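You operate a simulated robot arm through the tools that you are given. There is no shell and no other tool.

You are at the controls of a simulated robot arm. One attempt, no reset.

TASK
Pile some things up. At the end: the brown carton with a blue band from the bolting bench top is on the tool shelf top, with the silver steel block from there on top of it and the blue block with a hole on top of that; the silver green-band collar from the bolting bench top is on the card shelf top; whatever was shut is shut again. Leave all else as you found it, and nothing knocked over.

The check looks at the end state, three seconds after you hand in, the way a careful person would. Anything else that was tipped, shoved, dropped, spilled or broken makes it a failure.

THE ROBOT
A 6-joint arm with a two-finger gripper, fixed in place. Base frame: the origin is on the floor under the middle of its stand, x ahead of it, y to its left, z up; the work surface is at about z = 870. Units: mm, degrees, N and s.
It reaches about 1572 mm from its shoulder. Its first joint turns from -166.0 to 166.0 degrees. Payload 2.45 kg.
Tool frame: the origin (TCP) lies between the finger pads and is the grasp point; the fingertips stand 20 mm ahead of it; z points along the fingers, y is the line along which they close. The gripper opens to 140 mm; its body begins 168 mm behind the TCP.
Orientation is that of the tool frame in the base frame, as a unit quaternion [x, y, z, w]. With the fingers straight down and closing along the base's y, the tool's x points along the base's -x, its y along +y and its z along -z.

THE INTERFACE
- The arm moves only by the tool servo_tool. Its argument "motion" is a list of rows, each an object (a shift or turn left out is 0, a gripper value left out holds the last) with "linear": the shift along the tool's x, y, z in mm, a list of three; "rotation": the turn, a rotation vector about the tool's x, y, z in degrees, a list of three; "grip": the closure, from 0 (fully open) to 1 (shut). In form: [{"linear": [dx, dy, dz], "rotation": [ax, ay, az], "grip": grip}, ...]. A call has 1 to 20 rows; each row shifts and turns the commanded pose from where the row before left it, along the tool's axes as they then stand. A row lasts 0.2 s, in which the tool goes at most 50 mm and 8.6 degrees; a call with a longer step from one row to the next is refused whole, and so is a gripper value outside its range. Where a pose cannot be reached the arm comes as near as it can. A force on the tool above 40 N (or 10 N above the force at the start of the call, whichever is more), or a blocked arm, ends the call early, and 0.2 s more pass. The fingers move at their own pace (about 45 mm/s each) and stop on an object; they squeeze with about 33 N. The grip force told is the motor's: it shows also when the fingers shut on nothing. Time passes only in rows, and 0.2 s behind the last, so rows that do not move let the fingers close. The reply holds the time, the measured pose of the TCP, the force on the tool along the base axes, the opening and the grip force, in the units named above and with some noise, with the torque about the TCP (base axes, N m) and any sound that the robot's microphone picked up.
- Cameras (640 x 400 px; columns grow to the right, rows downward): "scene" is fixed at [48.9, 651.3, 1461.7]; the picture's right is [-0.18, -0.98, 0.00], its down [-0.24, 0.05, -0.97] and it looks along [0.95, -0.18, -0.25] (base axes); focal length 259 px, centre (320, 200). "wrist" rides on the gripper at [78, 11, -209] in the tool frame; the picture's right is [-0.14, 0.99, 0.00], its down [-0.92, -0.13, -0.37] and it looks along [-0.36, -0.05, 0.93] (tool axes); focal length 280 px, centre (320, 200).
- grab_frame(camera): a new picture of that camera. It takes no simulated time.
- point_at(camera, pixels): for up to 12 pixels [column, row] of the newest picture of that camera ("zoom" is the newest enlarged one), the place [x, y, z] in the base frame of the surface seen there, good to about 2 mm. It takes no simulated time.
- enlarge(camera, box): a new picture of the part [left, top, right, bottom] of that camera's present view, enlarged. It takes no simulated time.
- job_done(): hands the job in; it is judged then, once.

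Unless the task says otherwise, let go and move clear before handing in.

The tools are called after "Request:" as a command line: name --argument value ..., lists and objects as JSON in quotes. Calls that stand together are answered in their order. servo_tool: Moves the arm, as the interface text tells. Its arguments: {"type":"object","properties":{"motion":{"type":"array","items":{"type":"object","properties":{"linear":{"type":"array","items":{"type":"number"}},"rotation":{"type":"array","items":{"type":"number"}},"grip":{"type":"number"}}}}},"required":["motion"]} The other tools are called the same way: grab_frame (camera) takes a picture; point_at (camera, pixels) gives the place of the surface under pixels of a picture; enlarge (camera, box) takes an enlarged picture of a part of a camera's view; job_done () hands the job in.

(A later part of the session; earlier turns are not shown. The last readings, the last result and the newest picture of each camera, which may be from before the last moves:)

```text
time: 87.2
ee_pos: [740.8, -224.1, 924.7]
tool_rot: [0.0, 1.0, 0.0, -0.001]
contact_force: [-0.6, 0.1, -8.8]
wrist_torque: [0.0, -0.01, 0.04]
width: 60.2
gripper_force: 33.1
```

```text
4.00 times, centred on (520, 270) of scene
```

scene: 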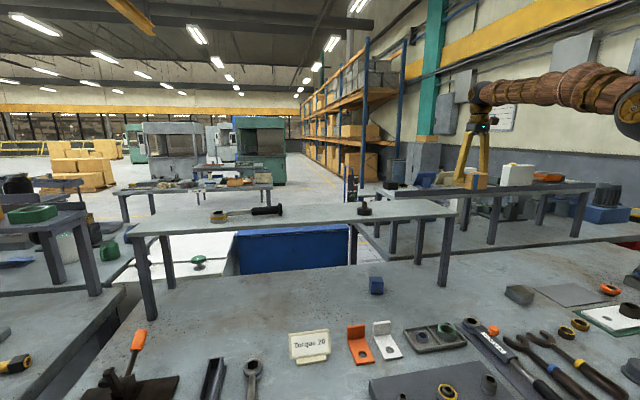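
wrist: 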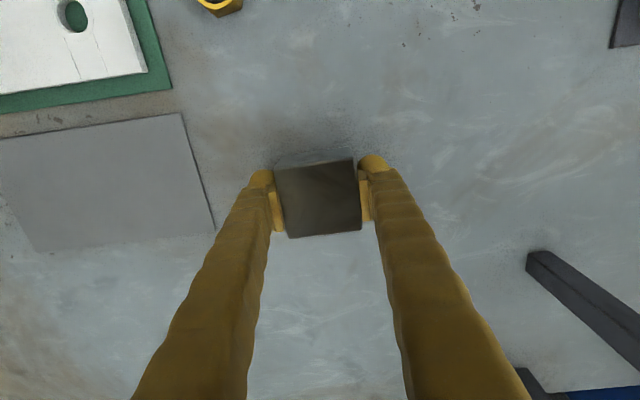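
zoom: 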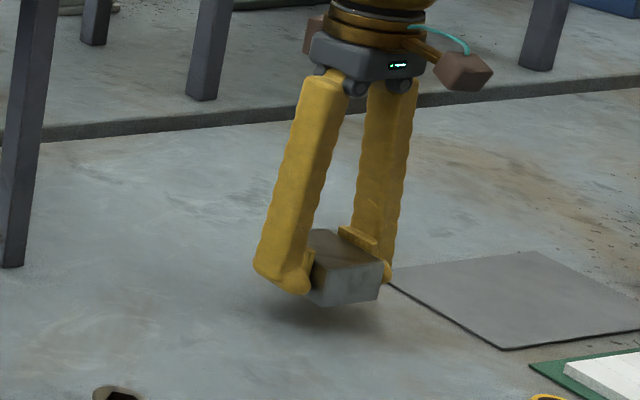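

The block seems to have pitched a little in the grip (its front face at rows 150–165 no longer shows). I'll measure the tilt of its top face.

Request:
enlarge --camera "wrist" --box '[255, 140, 385, 250]'

Request:
point_at --camera "zoom" --pixels '[[150, 110], [420, 110], [300, 100], [300, 200], [300, 300], [180, 330], [420, 320], [300, 330], [300, 80], [130, 200], [430, 200], [300, 250]]'

Request:
enlarge --camera "scene" --box '[515, 270, 565, 305]'

Request:
point_at --camera "zoom" --pixels '[[280, 90], [250, 60], [300, 150], [240, 150], [330, 110], [200, 130], [300, 40], [250, 110], [280, 190], [350, 150], [220, 90], [270, 130]]'

```text
3.64 times, centred on (320, 195) of wrist
```

zoom: 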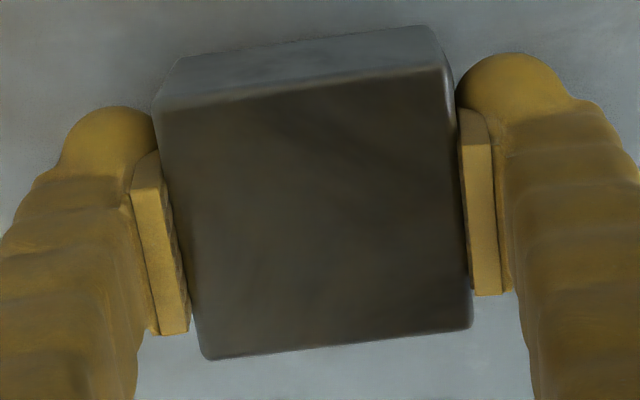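

```text
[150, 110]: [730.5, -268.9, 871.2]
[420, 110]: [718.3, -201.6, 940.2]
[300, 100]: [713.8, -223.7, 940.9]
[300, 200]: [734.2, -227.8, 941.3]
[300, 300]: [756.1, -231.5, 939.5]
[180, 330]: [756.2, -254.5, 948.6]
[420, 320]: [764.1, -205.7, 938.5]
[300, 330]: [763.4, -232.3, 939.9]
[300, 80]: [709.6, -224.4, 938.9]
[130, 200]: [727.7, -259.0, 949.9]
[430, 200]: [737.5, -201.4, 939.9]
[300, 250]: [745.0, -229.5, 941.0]
```

```text
11.43 times, centred on (540, 288) of scene
```

zoom: 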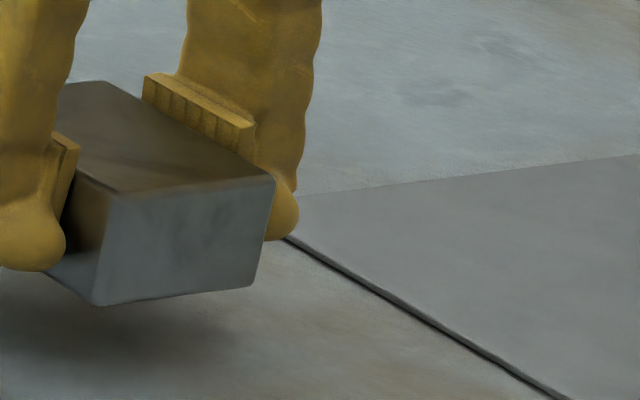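

```text
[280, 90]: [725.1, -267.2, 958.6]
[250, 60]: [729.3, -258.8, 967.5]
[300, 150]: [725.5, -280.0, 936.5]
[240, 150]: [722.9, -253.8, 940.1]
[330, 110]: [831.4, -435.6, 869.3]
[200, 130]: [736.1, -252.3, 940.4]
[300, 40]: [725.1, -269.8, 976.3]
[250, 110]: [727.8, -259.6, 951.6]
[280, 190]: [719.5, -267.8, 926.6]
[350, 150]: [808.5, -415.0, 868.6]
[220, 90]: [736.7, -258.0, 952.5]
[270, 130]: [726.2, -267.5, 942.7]
```

The top face is level (z≈940 everywhere), so the block is held flat with no slip. I'll raise it above the carton's height and carry it over to (947,115).

Request:
servo_tool --motion '[{"linear": [0, 0, -30]}, {"linear": [0, 0, -40]}, {"linear": [0, 0, -40]}, {"linear": [0, 0, -40]}, {"linear": [0, 0, -40]}, {"linear": [0, 0, -40]}, {"linear": [0, 0, -40]}, {"linear": [0, 0, -40]}, {"linear": [0, 0, -40]}, {"linear": [0, 0, -40]}, {"linear": [0, 0, -10]}, {}, {}]'

Request:
servo_tool --motion '[{"linear": [-15, 25, 0]}, {"linear": [-21, 34.5, 0]}, {"linear": [-21, 34.5, 0]}, {"linear": [-21, 34.5, 0]}, {"linear": [-21, 34.5, 0]}, {"linear": [-21, 34.5, 0]}, {"linear": [-21, 34.5, 0]}, {"linear": [-21, 34.5, 0]}, {"linear": [-21, 34.5, 0]}, {"linear": [-15, 25, 0]}, {"linear": [-8.5, 13, 0]}, {}, {}]'

Request:
grab_frame --camera "wrist"

Request:
enlarge --camera "scene" --box '[330, 120, 490, 220]'

```text
time: 90.0
ee_pos: [741.8, -226.5, 1326.3]
tool_rot: [-0.001, 1.0, 0.0, 0.0]
contact_force: [0.5, 0.3, -8.2]
wrist_torque: [-0.01, 0.01, 0.03]
width: 60.3
gripper_force: 32.9
```

```text
time: 92.8
ee_pos: [947.7, 113.3, 1325.1]
tool_rot: [-0.001, 1.0, 0.0, 0.001]
contact_force: [0.4, 0.7, -9.0]
wrist_torque: [-0.03, 0.02, -0.01]
width: 60.4
gripper_force: 33.3
```

```text
taken
```

wrist: 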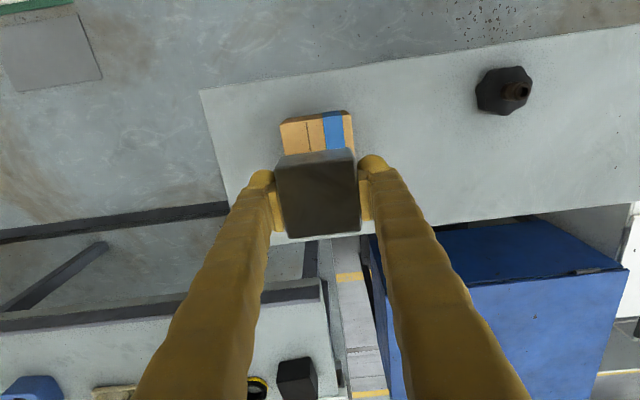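

```text
4.00 times, centred on (410, 170) of scene
```

zoom: 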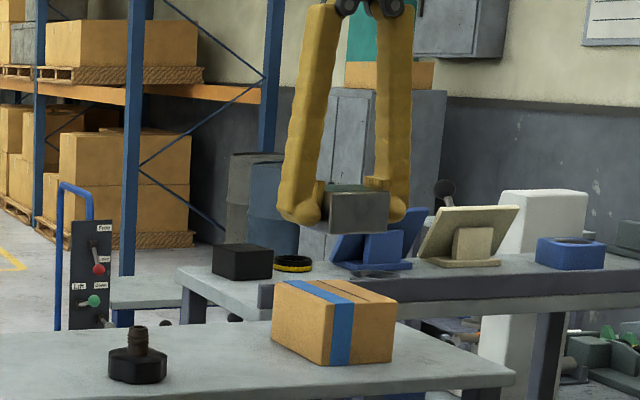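

The block is above the carton. I'll lower to about 5 mm above its top, check, then creep down.

Request:
servo_tool --motion '[{"linear": [0, 1, 20]}, {"linear": [0, 0, 20]}, {"linear": [0, 0, 12]}, {"linear": [0, 0, 3]}, {}, {}]'

Request:
grab_frame --camera "wrist"

Request:
enlarge --camera "scene" --box '[380, 160, 460, 225]'

```text
time: 94.2
ee_pos: [946.0, 115.8, 1269.4]
tool_rot: [-0.001, 1.0, 0.0, 0.0]
contact_force: [0.1, -0.8, -8.7]
wrist_torque: [0.01, 0.03, -0.02]
width: 60.2
gripper_force: 33.3
```

```text
taken
```

wrist: 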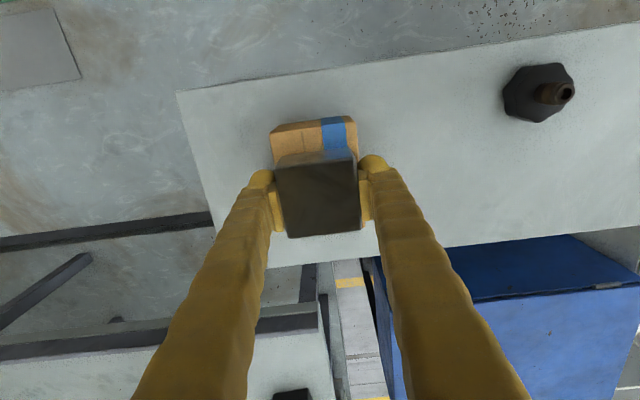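

```text
6.15 times, centred on (420, 192) of scene
```

zoom: 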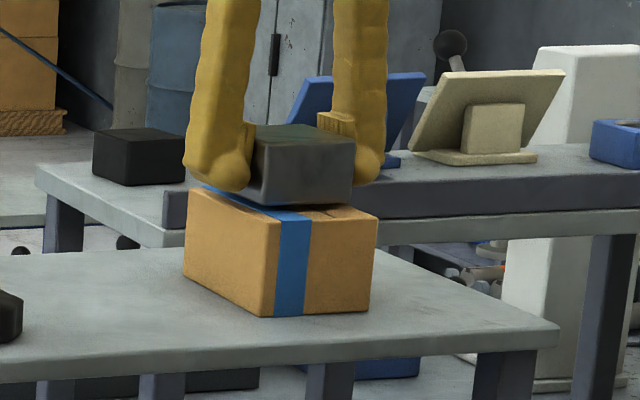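

Request:
servo_tool --motion '[{"linear": [0, 0, 2]}, {}, {"linear": [0, 0, 1]}, {}]'

Request:
servo_tool --motion '[{"linear": [0, 0, 1]}, {}, {}]'

```text
time: 95.2
ee_pos: [945.6, 115.9, 1266.8]
tool_rot: [-0.001, 1.0, -0.001, 0.0]
contact_force: [-0.4, 0.6, -9.0]
wrist_torque: [0.01, -0.01, -0.02]
width: 60.2
gripper_force: 32.9
```

```text
time: 96.0
ee_pos: [945.7, 116.5, 1266.2]
tool_rot: [-0.001, 1.0, 0.0, 0.0]
contact_force: [-0.4, 0.7, -9.1]
wrist_torque: [-0.01, -0.03, -0.02]
width: 60.3
gripper_force: 33.0
```

Request:
servo_tool --motion '[{"linear": [0, 0, 1]}, {}, {}]'

Request:
servo_tool --motion '[{"linear": [0, 0, 0.7]}, {}, {}]'

```text
time: 96.8
ee_pos: [946.1, 116.9, 1265.8]
tool_rot: [-0.001, 1.0, 0.001, -0.001]
contact_force: [1.1, 0.1, -6.5]
wrist_torque: [-0.05, -0.09, 0.01]
width: 60.0
gripper_force: 33.0
```

```text
time: 97.6
ee_pos: [945.2, 115.6, 1265.0]
tool_rot: [0.0, 1.0, 0.0, 0.001]
contact_force: [0.4, -0.6, 9.9]
wrist_torque: [-0.1, -0.57, 0.0]
width: 60.2
gripper_force: 33.1
```

The block now bears on the carton (force swung from −9 to +10 N). I'll ease off half a millimetre and open gently.

Request:
servo_tool --motion '[{"linear": [0, 0, -0.5]}, {}]'

Request:
servo_tool --motion '[{"grip": 0.5}, {"grip": 0.4}, {"grip": 0.3}, {"grip": 0.3}, {"linear": [0, 0, -5]}, {"linear": [0, 0, -15]}, {"linear": [0, 0, -30]}, {"linear": [0, 0, -25]}, {}, {}]'

Request:
grab_frame --camera "wrist"

Request:
enlarge --camera "scene" --box '[380, 160, 460, 225]'

```text
time: 98.2
ee_pos: [946.1, 116.2, 1265.8]
tool_rot: [-0.001, 1.0, 0.0, 0.0]
contact_force: [-1.8, 4.9, 7.7]
wrist_torque: [0.02, -0.47, 0.13]
width: 60.2
gripper_force: 33.2
```

```text
time: 100.4
ee_pos: [948.7, 113.2, 1340.6]
tool_rot: [-0.002, 1.0, 0.0, 0.0]
contact_force: [0.5, 0.4, 0.5]
wrist_torque: [0.01, 0.01, 0.0]
width: 97.9
gripper_force: 0.0
```

```text
taken
```

wrist: 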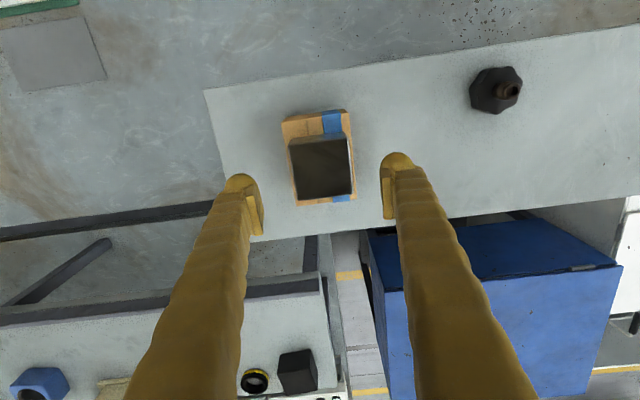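

```text
6.15 times, centred on (420, 192) of scene
```

zoom: 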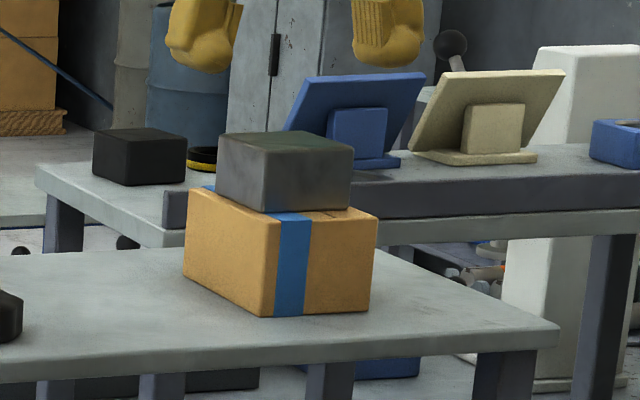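

The steel block sits squarely on the carton. I'll measure its top for the cube's placement.

Request:
enlarge --camera "wrist" --box '[257, 100, 377, 220]'

Request:
point_at --camera "zoom" --pixels '[[235, 140], [425, 125], [438, 295], [260, 310], [340, 220], [240, 160], [430, 150], [270, 300], [410, 290], [220, 80], [330, 180], [340, 270]]'

```text
3.33 times, centred on (317, 160) of wrist
```

zoom: 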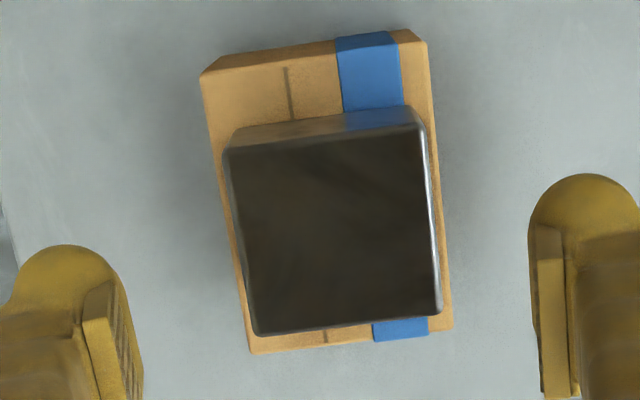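

```text
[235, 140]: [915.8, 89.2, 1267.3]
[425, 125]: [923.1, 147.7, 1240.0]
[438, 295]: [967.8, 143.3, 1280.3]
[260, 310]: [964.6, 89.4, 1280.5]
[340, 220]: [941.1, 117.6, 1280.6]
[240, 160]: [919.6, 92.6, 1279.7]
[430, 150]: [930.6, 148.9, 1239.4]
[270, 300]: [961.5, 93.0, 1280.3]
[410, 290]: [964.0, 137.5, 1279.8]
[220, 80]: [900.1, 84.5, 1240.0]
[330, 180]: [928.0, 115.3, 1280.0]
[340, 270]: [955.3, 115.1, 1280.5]
```

The block's top is level at z≈1280, centred at (944,116). Next is the blue cube under the shelf's front edge; I'll move in front of the shelf, yaw ~-10° to match it and tilt 40° forward.

Request:
servo_tool --motion '[{"linear": [33.2, 29.5, 0]}, {"linear": [33.2, 29.5, 0]}, {"linear": [33.2, 29.5, 0]}, {"linear": [33.2, 29.5, 0]}, {"linear": [33.2, 29.5, 0]}, {"linear": [33.2, 29.5, 0]}, {"rotation": [0, 0, 5], "grip": 0.28}, {"rotation": [0, 0, 5]}, {"rotation": [0, -8, 0]}, {"rotation": [0, -8, 0]}, {"rotation": [0, -8, 0]}, {"rotation": [0, -8, 0]}, {"rotation": [0, -8, 0]}, {}, {}]'

Request:
grab_frame --camera "wrist"

Request:
grab_frame --camera "scene"

Request:
point_at --camera "scene" --pixels '[[386, 335], [382, 326], [358, 330], [355, 327], [309, 340], [390, 352], [435, 335], [308, 331], [325, 357], [370, 358], [447, 325], [415, 340]]'

```text
time: 103.6
ee_pos: [747.4, 292.2, 1340.5]
tool_rot: [0.081, 0.936, -0.029, 0.34]
contact_force: [-0.5, -0.6, 0.5]
wrist_torque: [0.03, -0.03, -0.01]
width: 100.8
gripper_force: 0.1
```

```text
taken
```

wrist: 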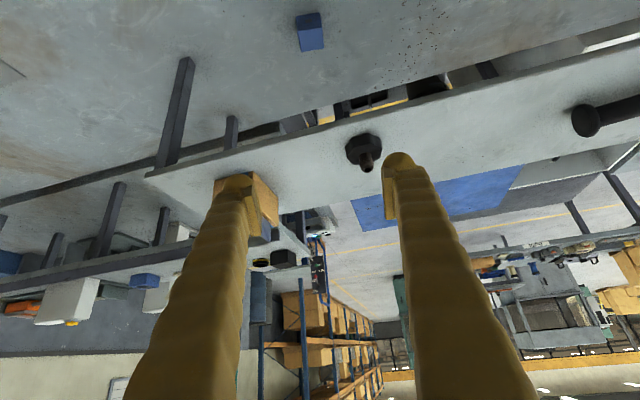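

```text
taken
```

scene: 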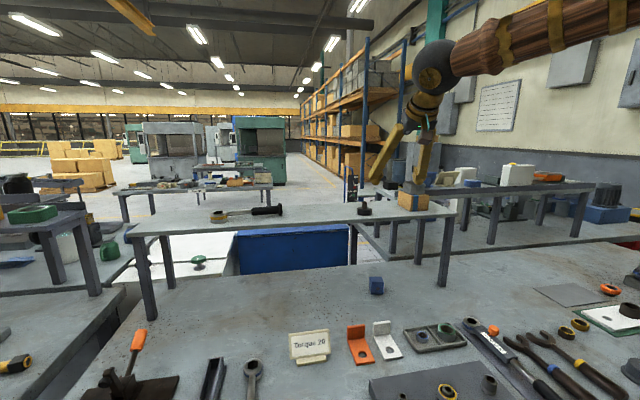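

```text
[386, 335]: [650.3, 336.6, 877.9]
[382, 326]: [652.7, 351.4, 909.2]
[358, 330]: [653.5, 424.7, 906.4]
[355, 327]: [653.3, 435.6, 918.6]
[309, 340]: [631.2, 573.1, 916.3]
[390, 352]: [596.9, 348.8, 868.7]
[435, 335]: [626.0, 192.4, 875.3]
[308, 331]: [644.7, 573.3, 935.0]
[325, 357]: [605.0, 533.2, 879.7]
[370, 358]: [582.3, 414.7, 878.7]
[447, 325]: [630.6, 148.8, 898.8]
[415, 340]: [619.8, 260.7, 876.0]
```

The tool is yawed and tilted; brackets at x≈650 stay below the hand's path. I'll descend in front of the shelf to a stand-off about 150 mm from the cube.

Request:
servo_tool --motion '[{"linear": [26.1, 0, 31.1]}, {"linear": [26.1, 0, 31.1]}, {"linear": [26.1, 0, 31.1]}, {"linear": [26.1, 0, 31.1]}, {"linear": [26.1, 0, 31.1]}, {"linear": [26.1, 0, 31.1]}, {"linear": [26.1, 0, 31.1]}, {"linear": [25, 0, 29.8]}, {}, {}]'

Request:
grab_frame --camera "wrist"

Request:
grab_frame --camera "scene"

```text
time: 105.8
ee_pos: [747.6, 290.8, 1016.9]
tool_rot: [0.081, 0.936, -0.03, 0.341]
contact_force: [-0.2, 0.2, 0.6]
wrist_torque: [0.0, 0.01, 0.04]
width: 100.4
gripper_force: 0.0
```

```text
taken
```

wrist: 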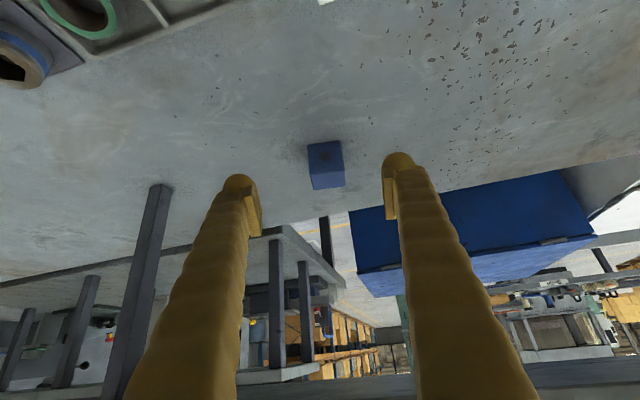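

```text
taken
```

scene: 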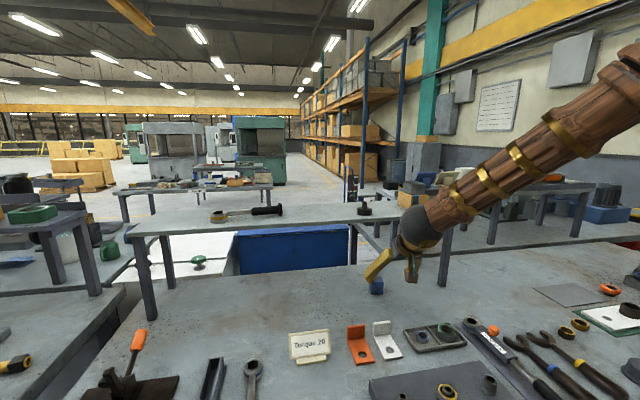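

The cube with its hole facing the camera is visible at wrist (325,165). I'll measure its corners from here.

Request:
enlarge --camera "wrist" --box '[290, 130, 360, 200]'

Request:
point_at --camera "zoom" --pixels '[[250, 220], [430, 200], [440, 310], [290, 330], [340, 260], [240, 90], [400, 80], [330, 140], [230, 150], [410, 180], [260, 240], [425, 220]]'

```text
5.71 times, centred on (325, 165) of wrist
```

zoom: 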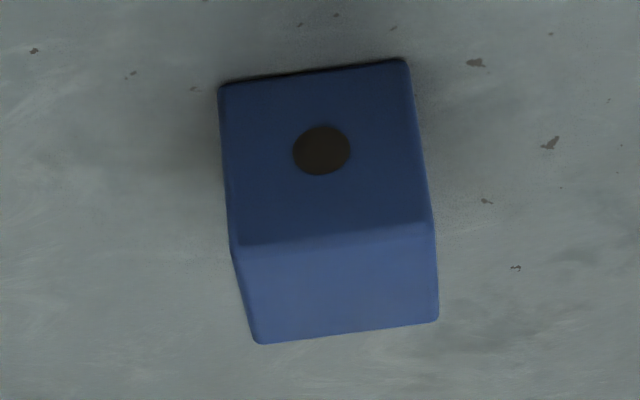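

```text
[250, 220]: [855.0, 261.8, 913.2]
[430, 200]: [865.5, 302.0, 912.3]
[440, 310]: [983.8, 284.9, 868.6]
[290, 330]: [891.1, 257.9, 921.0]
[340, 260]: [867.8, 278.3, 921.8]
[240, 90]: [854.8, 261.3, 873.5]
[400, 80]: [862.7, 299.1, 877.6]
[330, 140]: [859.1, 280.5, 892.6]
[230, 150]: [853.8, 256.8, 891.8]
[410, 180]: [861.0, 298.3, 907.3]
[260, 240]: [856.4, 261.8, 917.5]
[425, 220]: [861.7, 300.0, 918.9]
```

The cube is centred near (878,274.5), yaw ≈-10.5°, top at 921. I'll line up with the tool axis and advance most of the way.

Request:
servo_tool --motion '[{"linear": [-12.7, 3.3, 0]}, {"linear": [-12.7, 3.3, 0]}, {"linear": [0, 0, 30]}, {"linear": [0, 0, 30]}, {"linear": [0, 0, 30]}, {"linear": [0, 0, 20]}, {}, {}]'

Request:
grab_frame --camera "wrist"

Request:
grab_frame --camera "scene"

```text
time: 107.6
ee_pos: [838.2, 283.7, 946.9]
tool_rot: [0.082, 0.936, -0.031, 0.341]
contact_force: [0.5, 0.1, 0.5]
wrist_torque: [0.0, 0.02, 0.01]
width: 100.9
gripper_force: 0.1
```

```text
taken
```

wrist: 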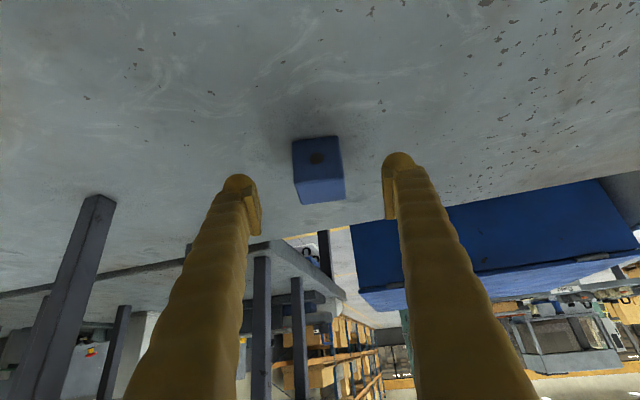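

```text
taken
```

scene: 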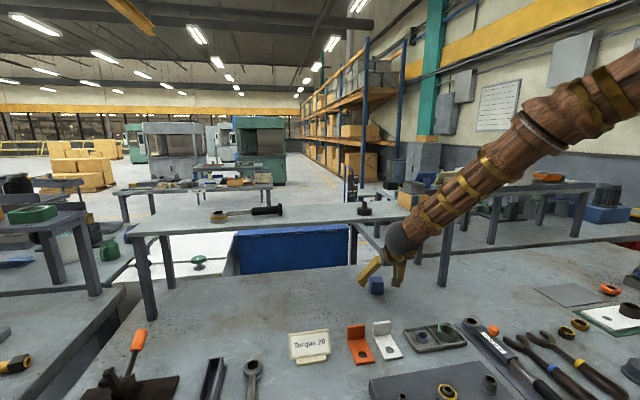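

The cube is centred between the fingers. I'll advance the remaining ~62 mm and check clearance before closing.

Request:
servo_tool --motion '[{"linear": [0, -1, 25]}, {"linear": [-1, -1, 20]}, {"linear": [0, 0, 16]}, {}, {}]'

Request:
grab_frame --camera "wrist"

Request:
enlarge --camera "scene" --box '[330, 230, 450, 310]'

```text
time: 108.8
ee_pos: [876.3, 273.5, 901.4]
tool_rot: [0.082, 0.936, -0.029, 0.34]
contact_force: [-0.4, -0.4, -0.1]
wrist_torque: [0.02, 0.03, 0.02]
width: 100.9
gripper_force: 0.0
```

```text
taken
```

wrist: 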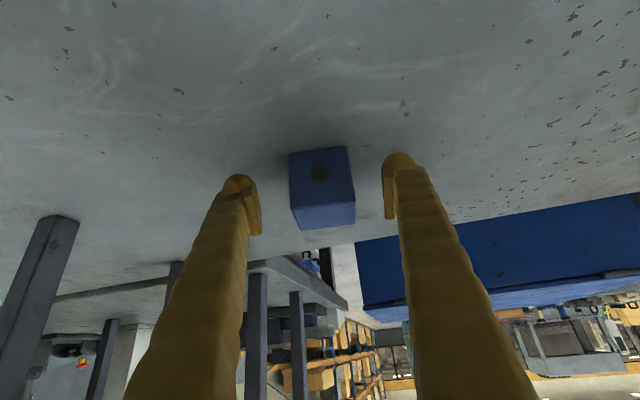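

```text
5.00 times, centred on (390, 270) of scene
```

zoom: 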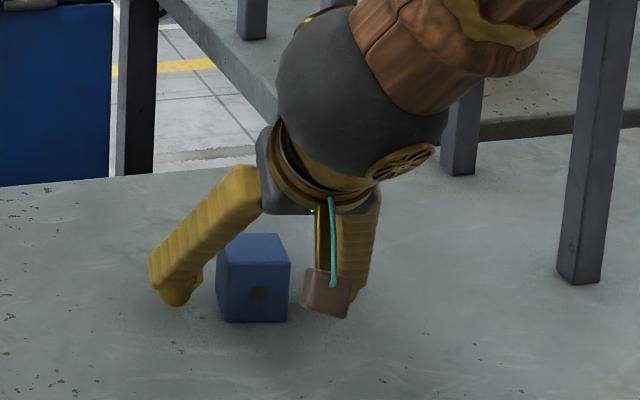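

Fingers straddle the cube with clearance all round. I'll close on it.

Request:
servo_tool --motion '[{"grip": 0.45}, {"grip": 0.55}, {"grip": 0.65}, {"grip": 0.75}, {"grip": 0.85}, {"grip": 0.9}, {"grip": 0.9}, {"grip": 0.9}]'

Request:
grab_frame --camera "wrist"

```text
time: 110.6
ee_pos: [876.7, 272.9, 903.3]
tool_rot: [0.081, 0.936, -0.029, 0.34]
contact_force: [-1.4, 1.4, 2.2]
wrist_torque: [0.18, -0.05, 0.05]
width: 47.8
gripper_force: 32.9
```

```text
taken
```

wrist: 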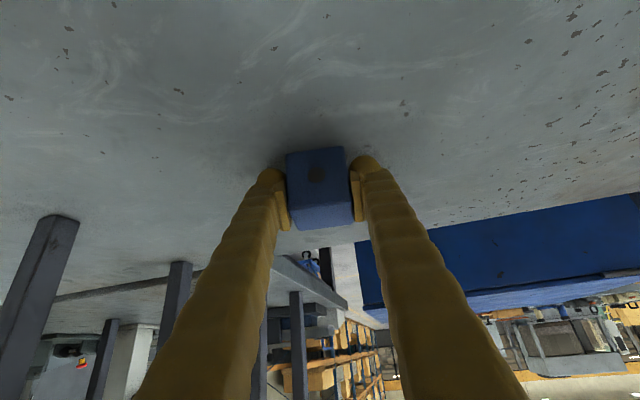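

Held at 47.8 mm. I'll lift slightly and check, then withdraw back and up along the tool axis.

Request:
servo_tool --motion '[{"linear": [-3.2, 0, -3.8]}, {"linear": [-6.4, 0, -7.7]}, {}, {"linear": [0, 0, -25]}, {"linear": [0, 0, -35]}, {"linear": [0, 0, -40]}, {}]'

Request:
grab_frame --camera "wrist"

Request:
enlarge --camera "scene" --box '[330, 220, 450, 300]'

```text
time: 112.2
ee_pos: [814.0, 287.2, 992.3]
tool_rot: [0.081, 0.936, -0.03, 0.34]
contact_force: [0.5, -1.2, -2.6]
wrist_torque: [0.01, 0.04, 0.0]
width: 47.8
gripper_force: 33.3
```

```text
taken
```

wrist: 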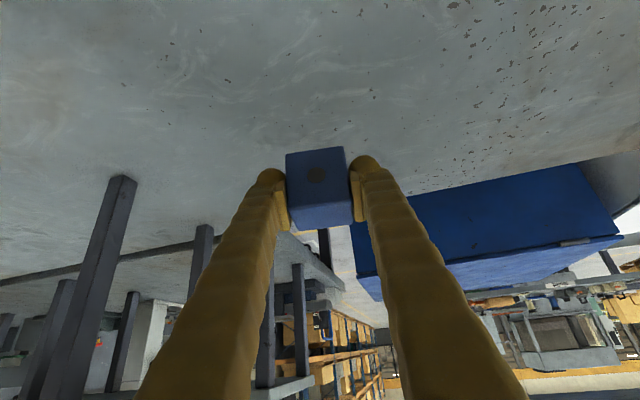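

```text
5.00 times, centred on (390, 260) of scene
```

zoom: 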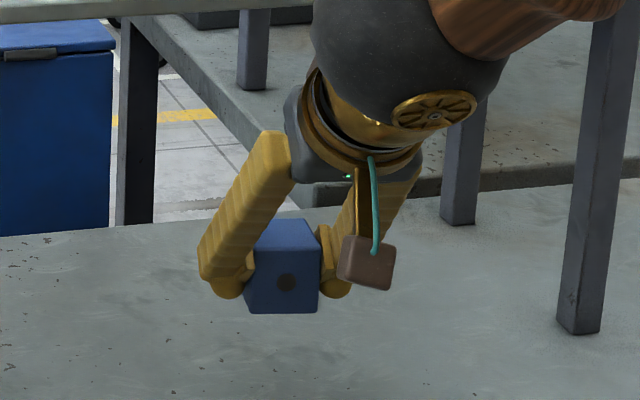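

The cube hangs upright in the grip. I'll pull clear of the shelf, rise above the stack's height, and undo the yaw.

Request:
servo_tool --motion '[{"linear": [26.4, -6.1, -22.2]}, {"linear": [26.4, -6.1, -22.2]}, {"linear": [-24.3, 0, -29]}, {"linear": [-24.3, 0, -29]}, {"linear": [-24.3, 0, -29]}, {"linear": [-24.3, 0, -29]}, {"linear": [-24.3, 0, -29]}, {"linear": [-24.3, 0, -29]}, {"linear": [-24.3, 0, -29]}, {"linear": [-24.3, 0, -29]}, {"linear": [-24.3, 0, -29]}, {"linear": [-24.3, 0, -29]}, {"rotation": [-3.4, 0, -4.0]}, {"rotation": [-3.4, 0, -4.0]}, {}, {}]'

Request:
grab_frame --camera "wrist"

Request:
grab_frame --camera "scene"

```text
time: 115.6
ee_pos: [743.2, 284.8, 1370.3]
tool_rot: [-0.005, 0.94, 0.003, 0.342]
contact_force: [0.2, -0.2, -3.6]
wrist_torque: [-0.01, 0.02, 0.0]
width: 47.9
gripper_force: 33.7
```

```text
taken
```

wrist: 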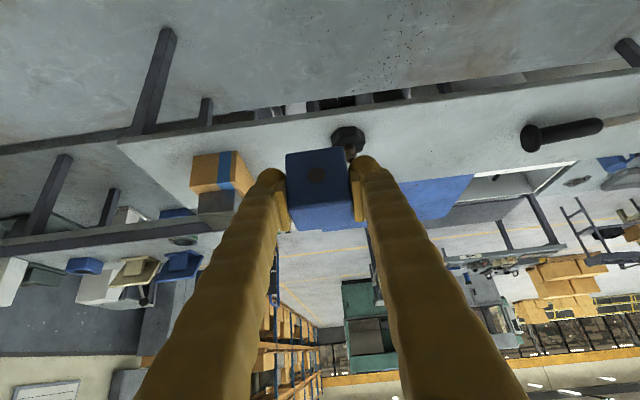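

```text
taken
```

scene: 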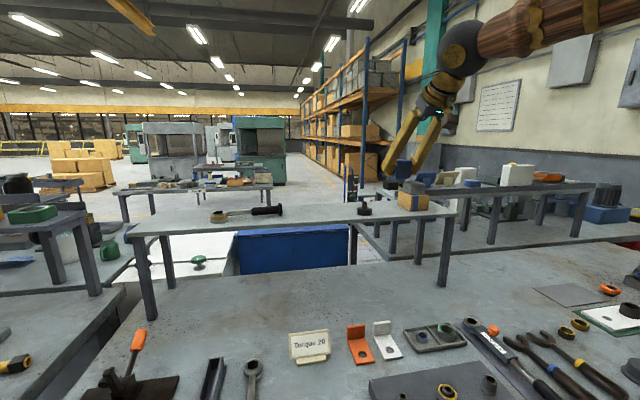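

I'll measure the cube in the grip to know its offset and tilt relative to the TCP at (743,285,1370).

Request:
enlarge --camera "wrist" --box '[275, 135, 365, 240]'

Request:
point_at --camera "zoom" --pixels '[[190, 80], [370, 60], [280, 120], [280, 190], [200, 215], [390, 215], [300, 250], [300, 320], [230, 340], [400, 320], [210, 120], [370, 120]]'

```text
3.81 times, centred on (320, 188) of wrist
```

zoom: 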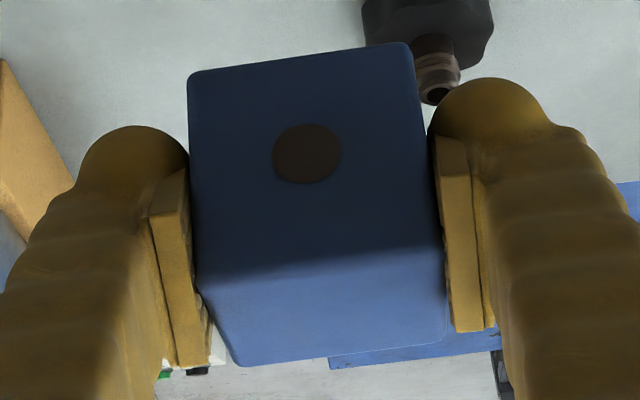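

```text
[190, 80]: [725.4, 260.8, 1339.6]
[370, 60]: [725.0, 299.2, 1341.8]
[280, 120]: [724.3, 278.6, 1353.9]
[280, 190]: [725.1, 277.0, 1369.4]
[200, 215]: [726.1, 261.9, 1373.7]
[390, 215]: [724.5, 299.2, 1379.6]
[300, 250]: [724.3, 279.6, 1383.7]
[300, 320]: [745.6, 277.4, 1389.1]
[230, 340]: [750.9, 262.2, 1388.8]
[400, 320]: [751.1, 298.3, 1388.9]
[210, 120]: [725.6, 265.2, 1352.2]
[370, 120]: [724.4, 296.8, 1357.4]
```

Request:
point_at --camera "zoom" --pixels '[[245, 360], [300, 352], [350, 346], [430, 338], [300, 300], [300, 275], [300, 285], [215, 300], [440, 300], [200, 150], [430, 200], [300, 345]]'

```text
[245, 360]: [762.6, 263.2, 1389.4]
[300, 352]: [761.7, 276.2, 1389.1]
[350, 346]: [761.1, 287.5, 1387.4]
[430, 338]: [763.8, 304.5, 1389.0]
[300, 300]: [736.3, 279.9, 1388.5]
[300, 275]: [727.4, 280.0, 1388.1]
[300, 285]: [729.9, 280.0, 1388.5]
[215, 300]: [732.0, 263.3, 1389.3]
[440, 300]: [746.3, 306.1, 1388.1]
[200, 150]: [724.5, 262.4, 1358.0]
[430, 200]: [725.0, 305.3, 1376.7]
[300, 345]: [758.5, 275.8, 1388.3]
```

The cube is upright (face x≈725 over its full height, top flat at 1389), centred ~3 mm ahead of the TCP, bottom ~33 mm below. I'll carry it above the stack.

Request:
servo_tool --motion '[{"linear": [-12, -13, 10]}, {"linear": [-21.7, -24.1, 18.2]}, {"linear": [-21.7, -24.1, 18.2]}, {"linear": [-21.7, -24.1, 18.2]}, {"linear": [-21.7, -24.1, 18.2]}, {"linear": [-21.7, -24.1, 18.2]}, {"linear": [-21.7, -24.1, 18.2]}, {"linear": [-9.7, -11.2, 8.1]}, {}, {}]'

Request:
grab_frame --camera "wrist"

Request:
enlarge --camera "scene" --box '[360, 120, 480, 220]'

```text
time: 117.8
ee_pos: [940.3, 117.2, 1373.5]
tool_rot: [-0.005, 0.94, 0.003, 0.342]
contact_force: [-0.5, -0.3, -2.0]
wrist_torque: [0.01, 0.0, 0.0]
width: 48.0
gripper_force: 32.8
```

```text
taken
```

wrist: 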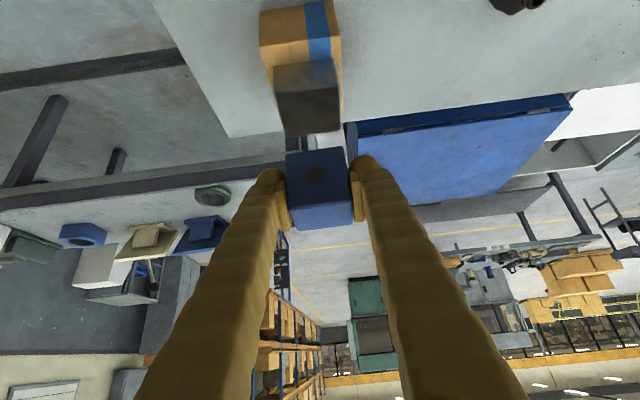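

```text
4.00 times, centred on (420, 170) of scene
```

zoom: 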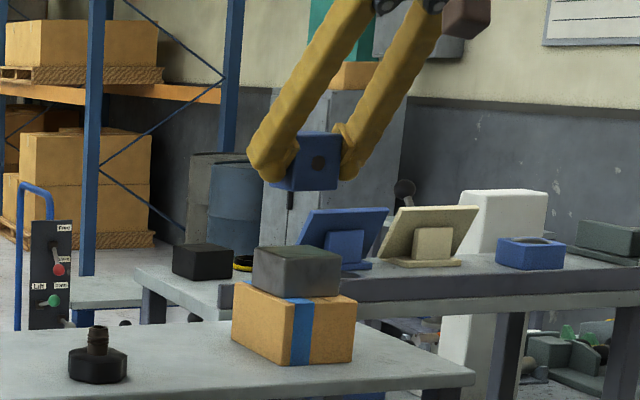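

The cube is above the stack. I'll measure both in this view to check the alignment.

Request:
point_at --camera "wrist" --pixels '[[290, 190], [345, 185], [320, 190], [320, 215], [277, 68], [336, 62], [282, 130], [338, 124], [310, 100], [340, 210], [300, 75], [300, 215]]'

Request:
enlarge --camera "wrist" --box '[250, 0, 370, 140]'

Request:
point_at --camera "zoom" --pixels '[[210, 205], [400, 200], [230, 375], [410, 360], [320, 300], [320, 240], [220, 250], [400, 300], [300, 370], [180, 150], [230, 280], [415, 330]]'

```text
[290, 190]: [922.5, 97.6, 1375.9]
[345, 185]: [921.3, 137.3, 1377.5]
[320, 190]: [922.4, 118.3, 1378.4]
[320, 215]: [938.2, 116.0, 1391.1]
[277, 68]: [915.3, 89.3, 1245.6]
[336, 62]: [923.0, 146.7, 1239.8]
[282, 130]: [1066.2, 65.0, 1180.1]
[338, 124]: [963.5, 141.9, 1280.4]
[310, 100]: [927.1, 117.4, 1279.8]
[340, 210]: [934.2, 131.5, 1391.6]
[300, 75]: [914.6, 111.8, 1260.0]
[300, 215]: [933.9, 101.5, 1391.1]
```

```text
2.86 times, centred on (310, 70) of wrist
```

zoom: 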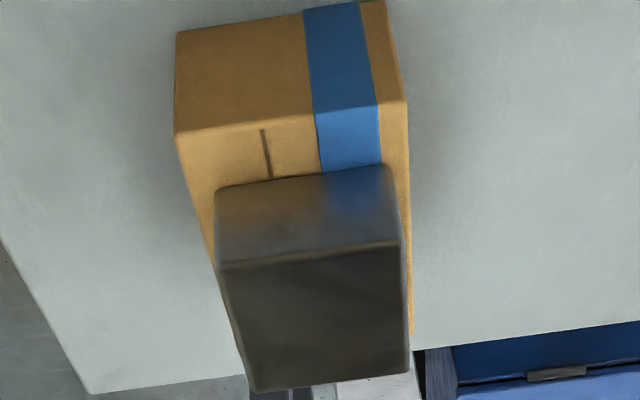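

```text
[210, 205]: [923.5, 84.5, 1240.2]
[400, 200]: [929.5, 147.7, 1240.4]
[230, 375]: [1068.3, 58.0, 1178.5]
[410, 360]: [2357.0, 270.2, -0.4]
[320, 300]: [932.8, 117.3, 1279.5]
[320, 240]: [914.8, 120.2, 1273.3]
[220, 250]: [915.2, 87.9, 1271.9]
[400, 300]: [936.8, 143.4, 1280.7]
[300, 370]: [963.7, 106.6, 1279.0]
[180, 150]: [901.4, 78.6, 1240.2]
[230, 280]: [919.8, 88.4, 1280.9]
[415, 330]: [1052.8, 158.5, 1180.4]
```

The cube (centre ≈(943,118)) lines up with the block (centre ≈(943.5,116)); the gap is about 59 mm. I'll lower 55 mm with a 1.5 mm y correction.

Request:
servo_tool --motion '[{"linear": [11.6, -1.5, 13.8]}, {"linear": [11.6, 0, 13.8]}, {"linear": [9, 0, 10.7]}, {"linear": [3.2, 0, 3.8]}, {}, {}]'

Request:
grab_frame --camera "wrist"

Request:
enlarge --camera "scene" --box '[380, 150, 460, 215]'

```text
time: 119.2
ee_pos: [942.1, 116.9, 1318.8]
tool_rot: [-0.004, 0.94, 0.002, 0.342]
contact_force: [-0.5, -0.2, -3.4]
wrist_torque: [-0.01, 0.01, 0.02]
width: 47.9
gripper_force: 32.8
```

```text
taken
```

wrist: 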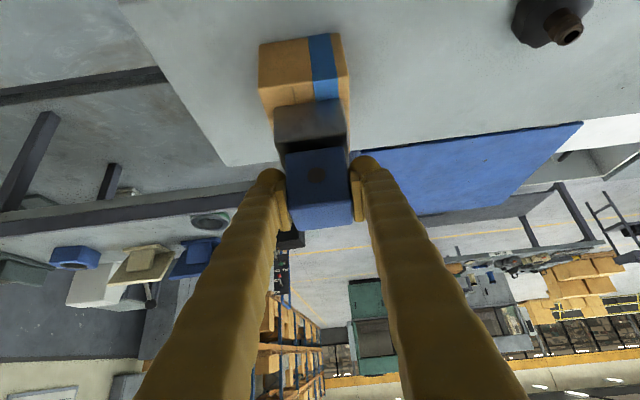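

```text
6.15 times, centred on (420, 182) of scene
```

zoom: 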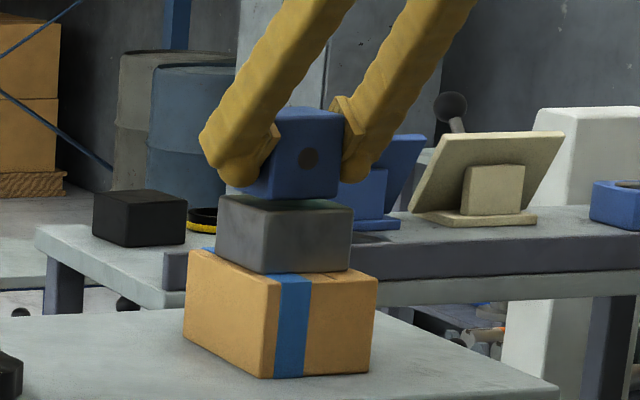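

A small gap remains under the cube. I'll creep down until its weight transfers.

Request:
servo_tool --motion '[{"linear": [1.3, 0, 1.5]}, {}, {"linear": [0.65, 0, 0.77]}, {}]'

Request:
servo_tool --motion '[{"linear": [0.65, 0, 0.77]}, {}, {}]'

```text
time: 120.2
ee_pos: [942.0, 117.2, 1313.2]
tool_rot: [-0.005, 0.94, 0.002, 0.342]
contact_force: [0.6, 0.1, -2.8]
wrist_torque: [0.0, -0.01, 0.01]
width: 47.7
gripper_force: 33.3
```

```text
time: 121.0
ee_pos: [941.2, 116.4, 1313.8]
tool_rot: [-0.005, 0.94, 0.003, 0.342]
contact_force: [0.9, -1.1, 1.1]
wrist_torque: [0.05, -0.08, -0.04]
width: 48.1
gripper_force: 33.4
```

Force changed from −2.8 to +1.1 N, so the cube rests on the block. I'll open the fingers and withdraw back and up along the tool axis.

Request:
servo_tool --motion '[{"grip": 0.6}, {"grip": 0.5}, {"grip": 0.4}, {"grip": 0.35}, {"grip": 0.35}, {}]'

Request:
enlarge --camera "scene" --box '[380, 150, 460, 215]'

Request:
grab_frame --camera "wrist"

```text
time: 122.4
ee_pos: [942.3, 117.8, 1313.3]
tool_rot: [-0.004, 0.94, 0.002, 0.342]
contact_force: [-0.1, 0.1, -0.8]
wrist_torque: [0.04, 0.02, 0.0]
width: 90.9
gripper_force: 0.2
```

```text
6.15 times, centred on (420, 182) of scene
```

zoom: 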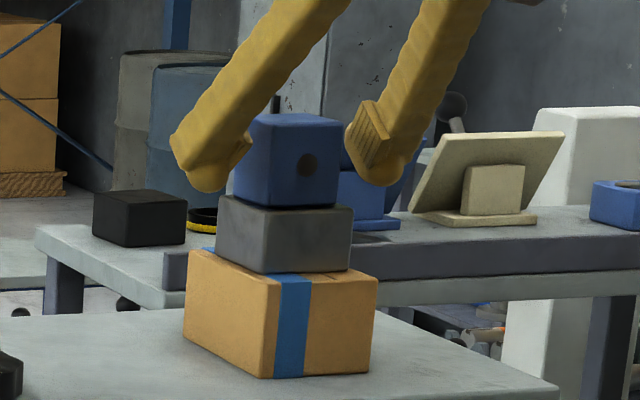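

```text
taken
```

wrist: 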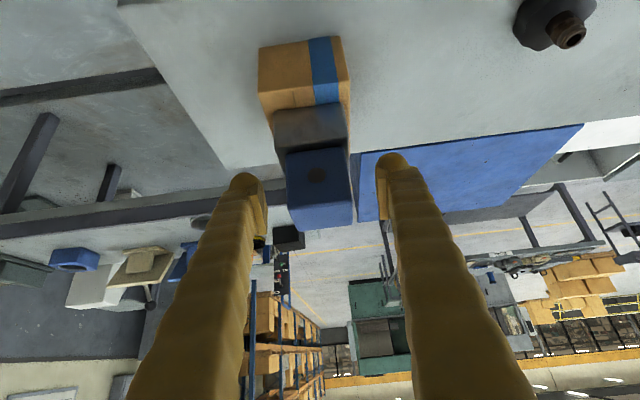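

The cube stands freely on the stack. I'll withdraw.

Request:
servo_tool --motion '[{"linear": [0, 0, -10]}, {"linear": [0, 0, -25]}, {"linear": [0, 0, -40]}, {"linear": [0, 0, -40]}, {"linear": [0, 0, -40]}, {"linear": [35, 0, -20]}, {"linear": [35, 0, -20]}, {}, {}, {}]'

Request:
grab_frame --camera "scene"

Request:
enlarge --camera "scene" --box '[360, 140, 480, 220]'

Request:
grab_frame --camera "wrist"

```text
time: 124.6
ee_pos: [764.2, 113.8, 1417.9]
tool_rot: [-0.004, 0.94, 0.002, 0.342]
contact_force: [0.3, 0.5, 0.3]
wrist_torque: [-0.01, 0.06, -0.02]
width: 90.9
gripper_force: 0.0
```

```text
taken
```

scene: 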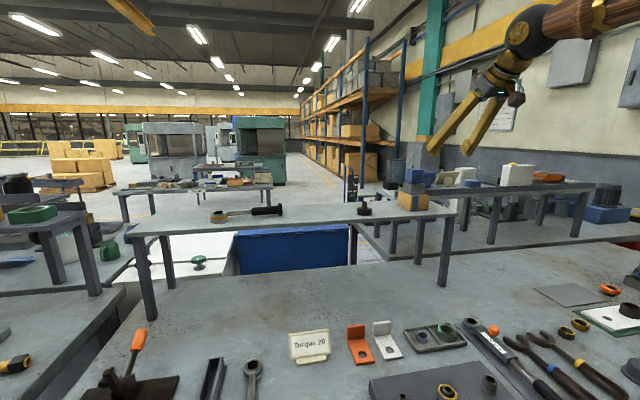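

```text
5.00 times, centred on (420, 180) of scene
```

zoom: 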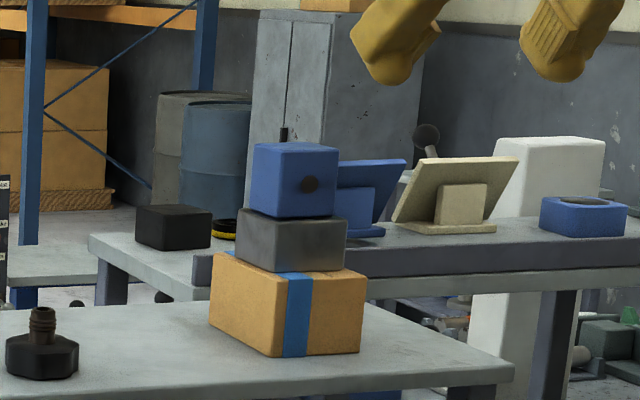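

```text
taken
```

wrist: 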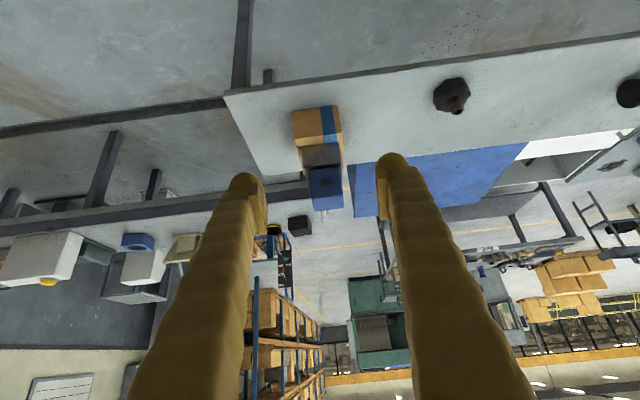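

The pile stands straight: carton, steel block, blue cube. Before finishing I'll take a closer look at the other blue piece on the card shelf, to be sure the cube was the right "block with a hole", and to check the collar.

Request:
servo_tool --motion '[{"linear": [0, -40, 0]}, {"linear": [0, -40, 0]}, {"linear": [0, -40, 0]}, {"linear": [0, -40, 0]}, {"linear": [0, -40, 0]}, {"linear": [0, -40, 0]}, {"linear": [-23, -40, 19.3]}, {"linear": [-23, -40, 19.3]}, {"linear": [-23, -40, 19.3]}, {"linear": [-23, -40, 19.3]}, {"linear": [-23, -40, 19.3]}, {"linear": [-23, -40, 19.3]}, {"linear": [-23, -40, 19.3]}, {"linear": [-23, -40, 19.3]}, {}, {}]'

Request:
grab_frame --camera "wrist"

```text
time: 128.0
ee_pos: [1009.9, -443.2, 1415.4]
tool_rot: [-0.004, 0.94, 0.002, 0.342]
contact_force: [0.1, 0.3, -0.7]
wrist_torque: [-0.01, -0.02, -0.01]
width: 91.1
gripper_force: 0.1
```

```text
taken
```

wrist: 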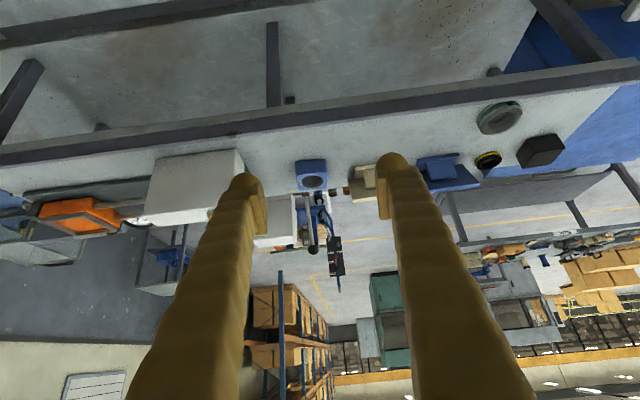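

Request:
enlarge --camera "wrist" --box '[280, 145, 350, 205]'

Request:
point_at --camera "zoom" --pixels '[[150, 140], [380, 130], [160, 260], [390, 250], [290, 230], [270, 240], [330, 200], [250, 190], [200, 160], [270, 110], [290, 270], [220, 240]]'

Request:
enlarge --camera "wrist" --box '[420, 80, 580, 200]'

```text
6.67 times, centred on (315, 175) of wrist
```

zoom: 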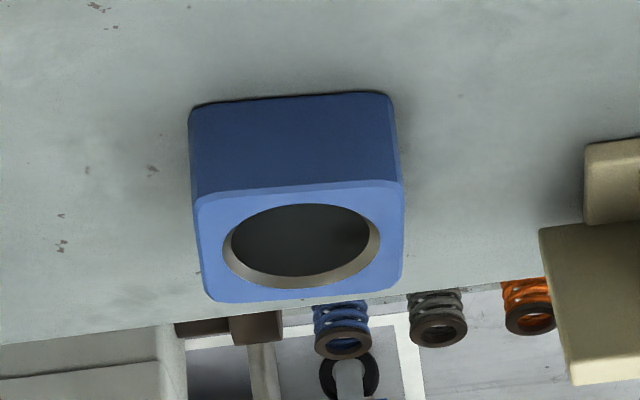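

```text
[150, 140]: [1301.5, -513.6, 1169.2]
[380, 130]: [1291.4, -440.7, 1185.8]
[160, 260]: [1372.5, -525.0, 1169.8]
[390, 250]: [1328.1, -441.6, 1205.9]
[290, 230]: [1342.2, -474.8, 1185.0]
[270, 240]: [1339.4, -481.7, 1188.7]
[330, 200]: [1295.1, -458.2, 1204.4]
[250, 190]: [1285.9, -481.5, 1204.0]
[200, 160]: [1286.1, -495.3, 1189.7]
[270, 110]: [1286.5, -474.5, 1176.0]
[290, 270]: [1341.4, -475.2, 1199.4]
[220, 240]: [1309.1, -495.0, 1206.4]
```

```text
3.33 times, centred on (500, 140) of wrist
```

zoom: 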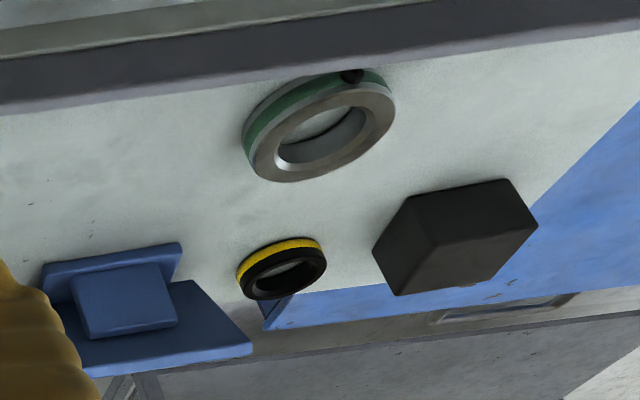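

The card-shelf piece at wrist (311,173) is a shallow block with a large bore, and the collar there looks right. To settle which objects the task means, I'll also inspect the small black/blue/gray blocks at the bench's right side around (566,-625).

Request:
servo_tool --motion '[{"linear": [30, -10, -25]}, {"linear": [30, -10, -25]}, {"linear": [30, -10, -25]}, {"linear": [30, -10, -25]}, {"rotation": [0, 8, 0]}, {"rotation": [0, 8, 0]}, {"rotation": [0, 8, 0]}, {"rotation": [0, 8, 0]}, {"rotation": [0, 8, 0]}, {"linear": [40, -10, 20]}, {"linear": [40, -10, 20]}, {"linear": [40, -10, 20]}, {"linear": [40, -10, 20]}, {"linear": [40, -10, 20]}, {"linear": [40, -10, 20]}, {"linear": [40, -10, 20]}, {"linear": [40, -10, 20]}, {"linear": [20, -10, 20]}, {}, {}]'

Request:
grab_frame --camera "wrist"

```text
time: 132.2
ee_pos: [510.7, -574.0, 1229.6]
tool_rot: [-0.005, 1.0, 0.001, 0.0]
contact_force: [0.7, 1.1, -0.1]
wrist_torque: [-0.01, 0.0, 0.02]
width: 91.2
gripper_force: 0.0
out of reach, approached as far as the arm can: row 9
```

```text
taken
```

wrist: 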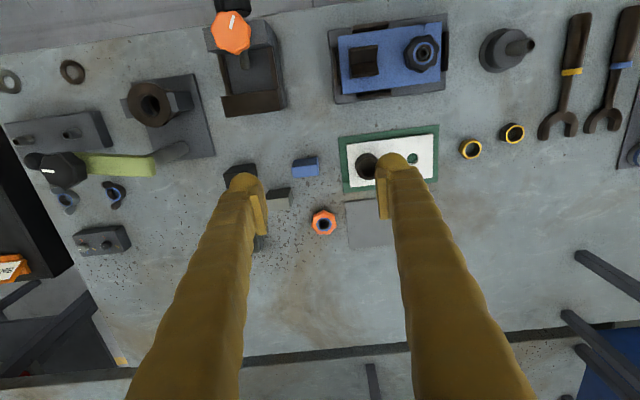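

Request:
enlarge --camera "wrist" --box '[215, 140, 345, 250]'

Request:
point_at --camera "zoom" --pixels '[[400, 80], [500, 80], [450, 60], [450, 110], [270, 200], [370, 200], [320, 190], [330, 215], [60, 100], [150, 90], [100, 90], [400, 150]]'

Request:
enlarge --camera "wrist" --box '[200, 0, 460, 200]'

```text
3.64 times, centred on (280, 195) of wrist
```

zoom: 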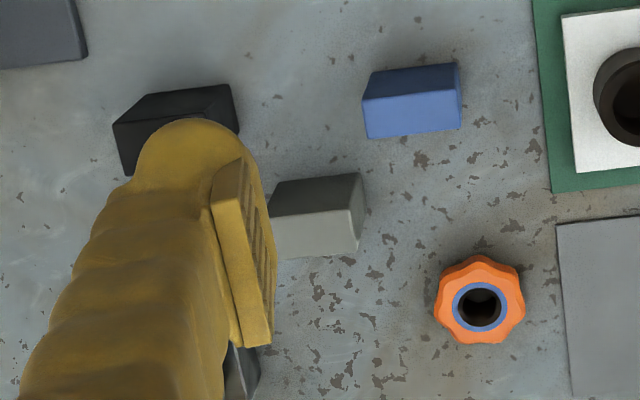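

```text
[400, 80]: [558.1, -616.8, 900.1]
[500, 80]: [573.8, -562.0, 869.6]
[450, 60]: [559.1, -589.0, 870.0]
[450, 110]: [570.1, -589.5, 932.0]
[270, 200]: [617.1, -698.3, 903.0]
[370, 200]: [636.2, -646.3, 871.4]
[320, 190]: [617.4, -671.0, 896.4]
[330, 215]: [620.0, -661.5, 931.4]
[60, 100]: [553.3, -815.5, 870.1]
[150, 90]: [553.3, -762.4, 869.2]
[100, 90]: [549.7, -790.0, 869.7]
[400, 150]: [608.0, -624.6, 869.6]
```

```text
2.00 times, centred on (330, 100) of wrist
```

zoom: 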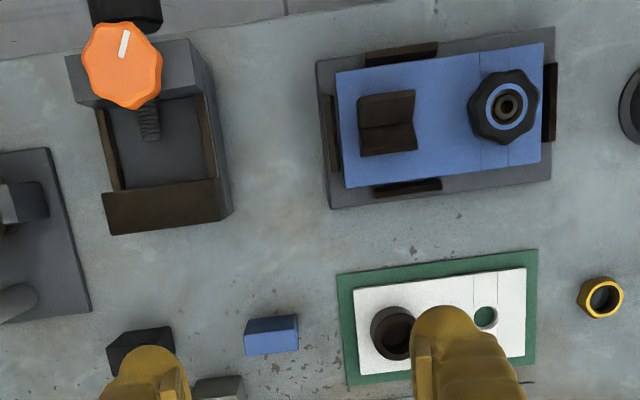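

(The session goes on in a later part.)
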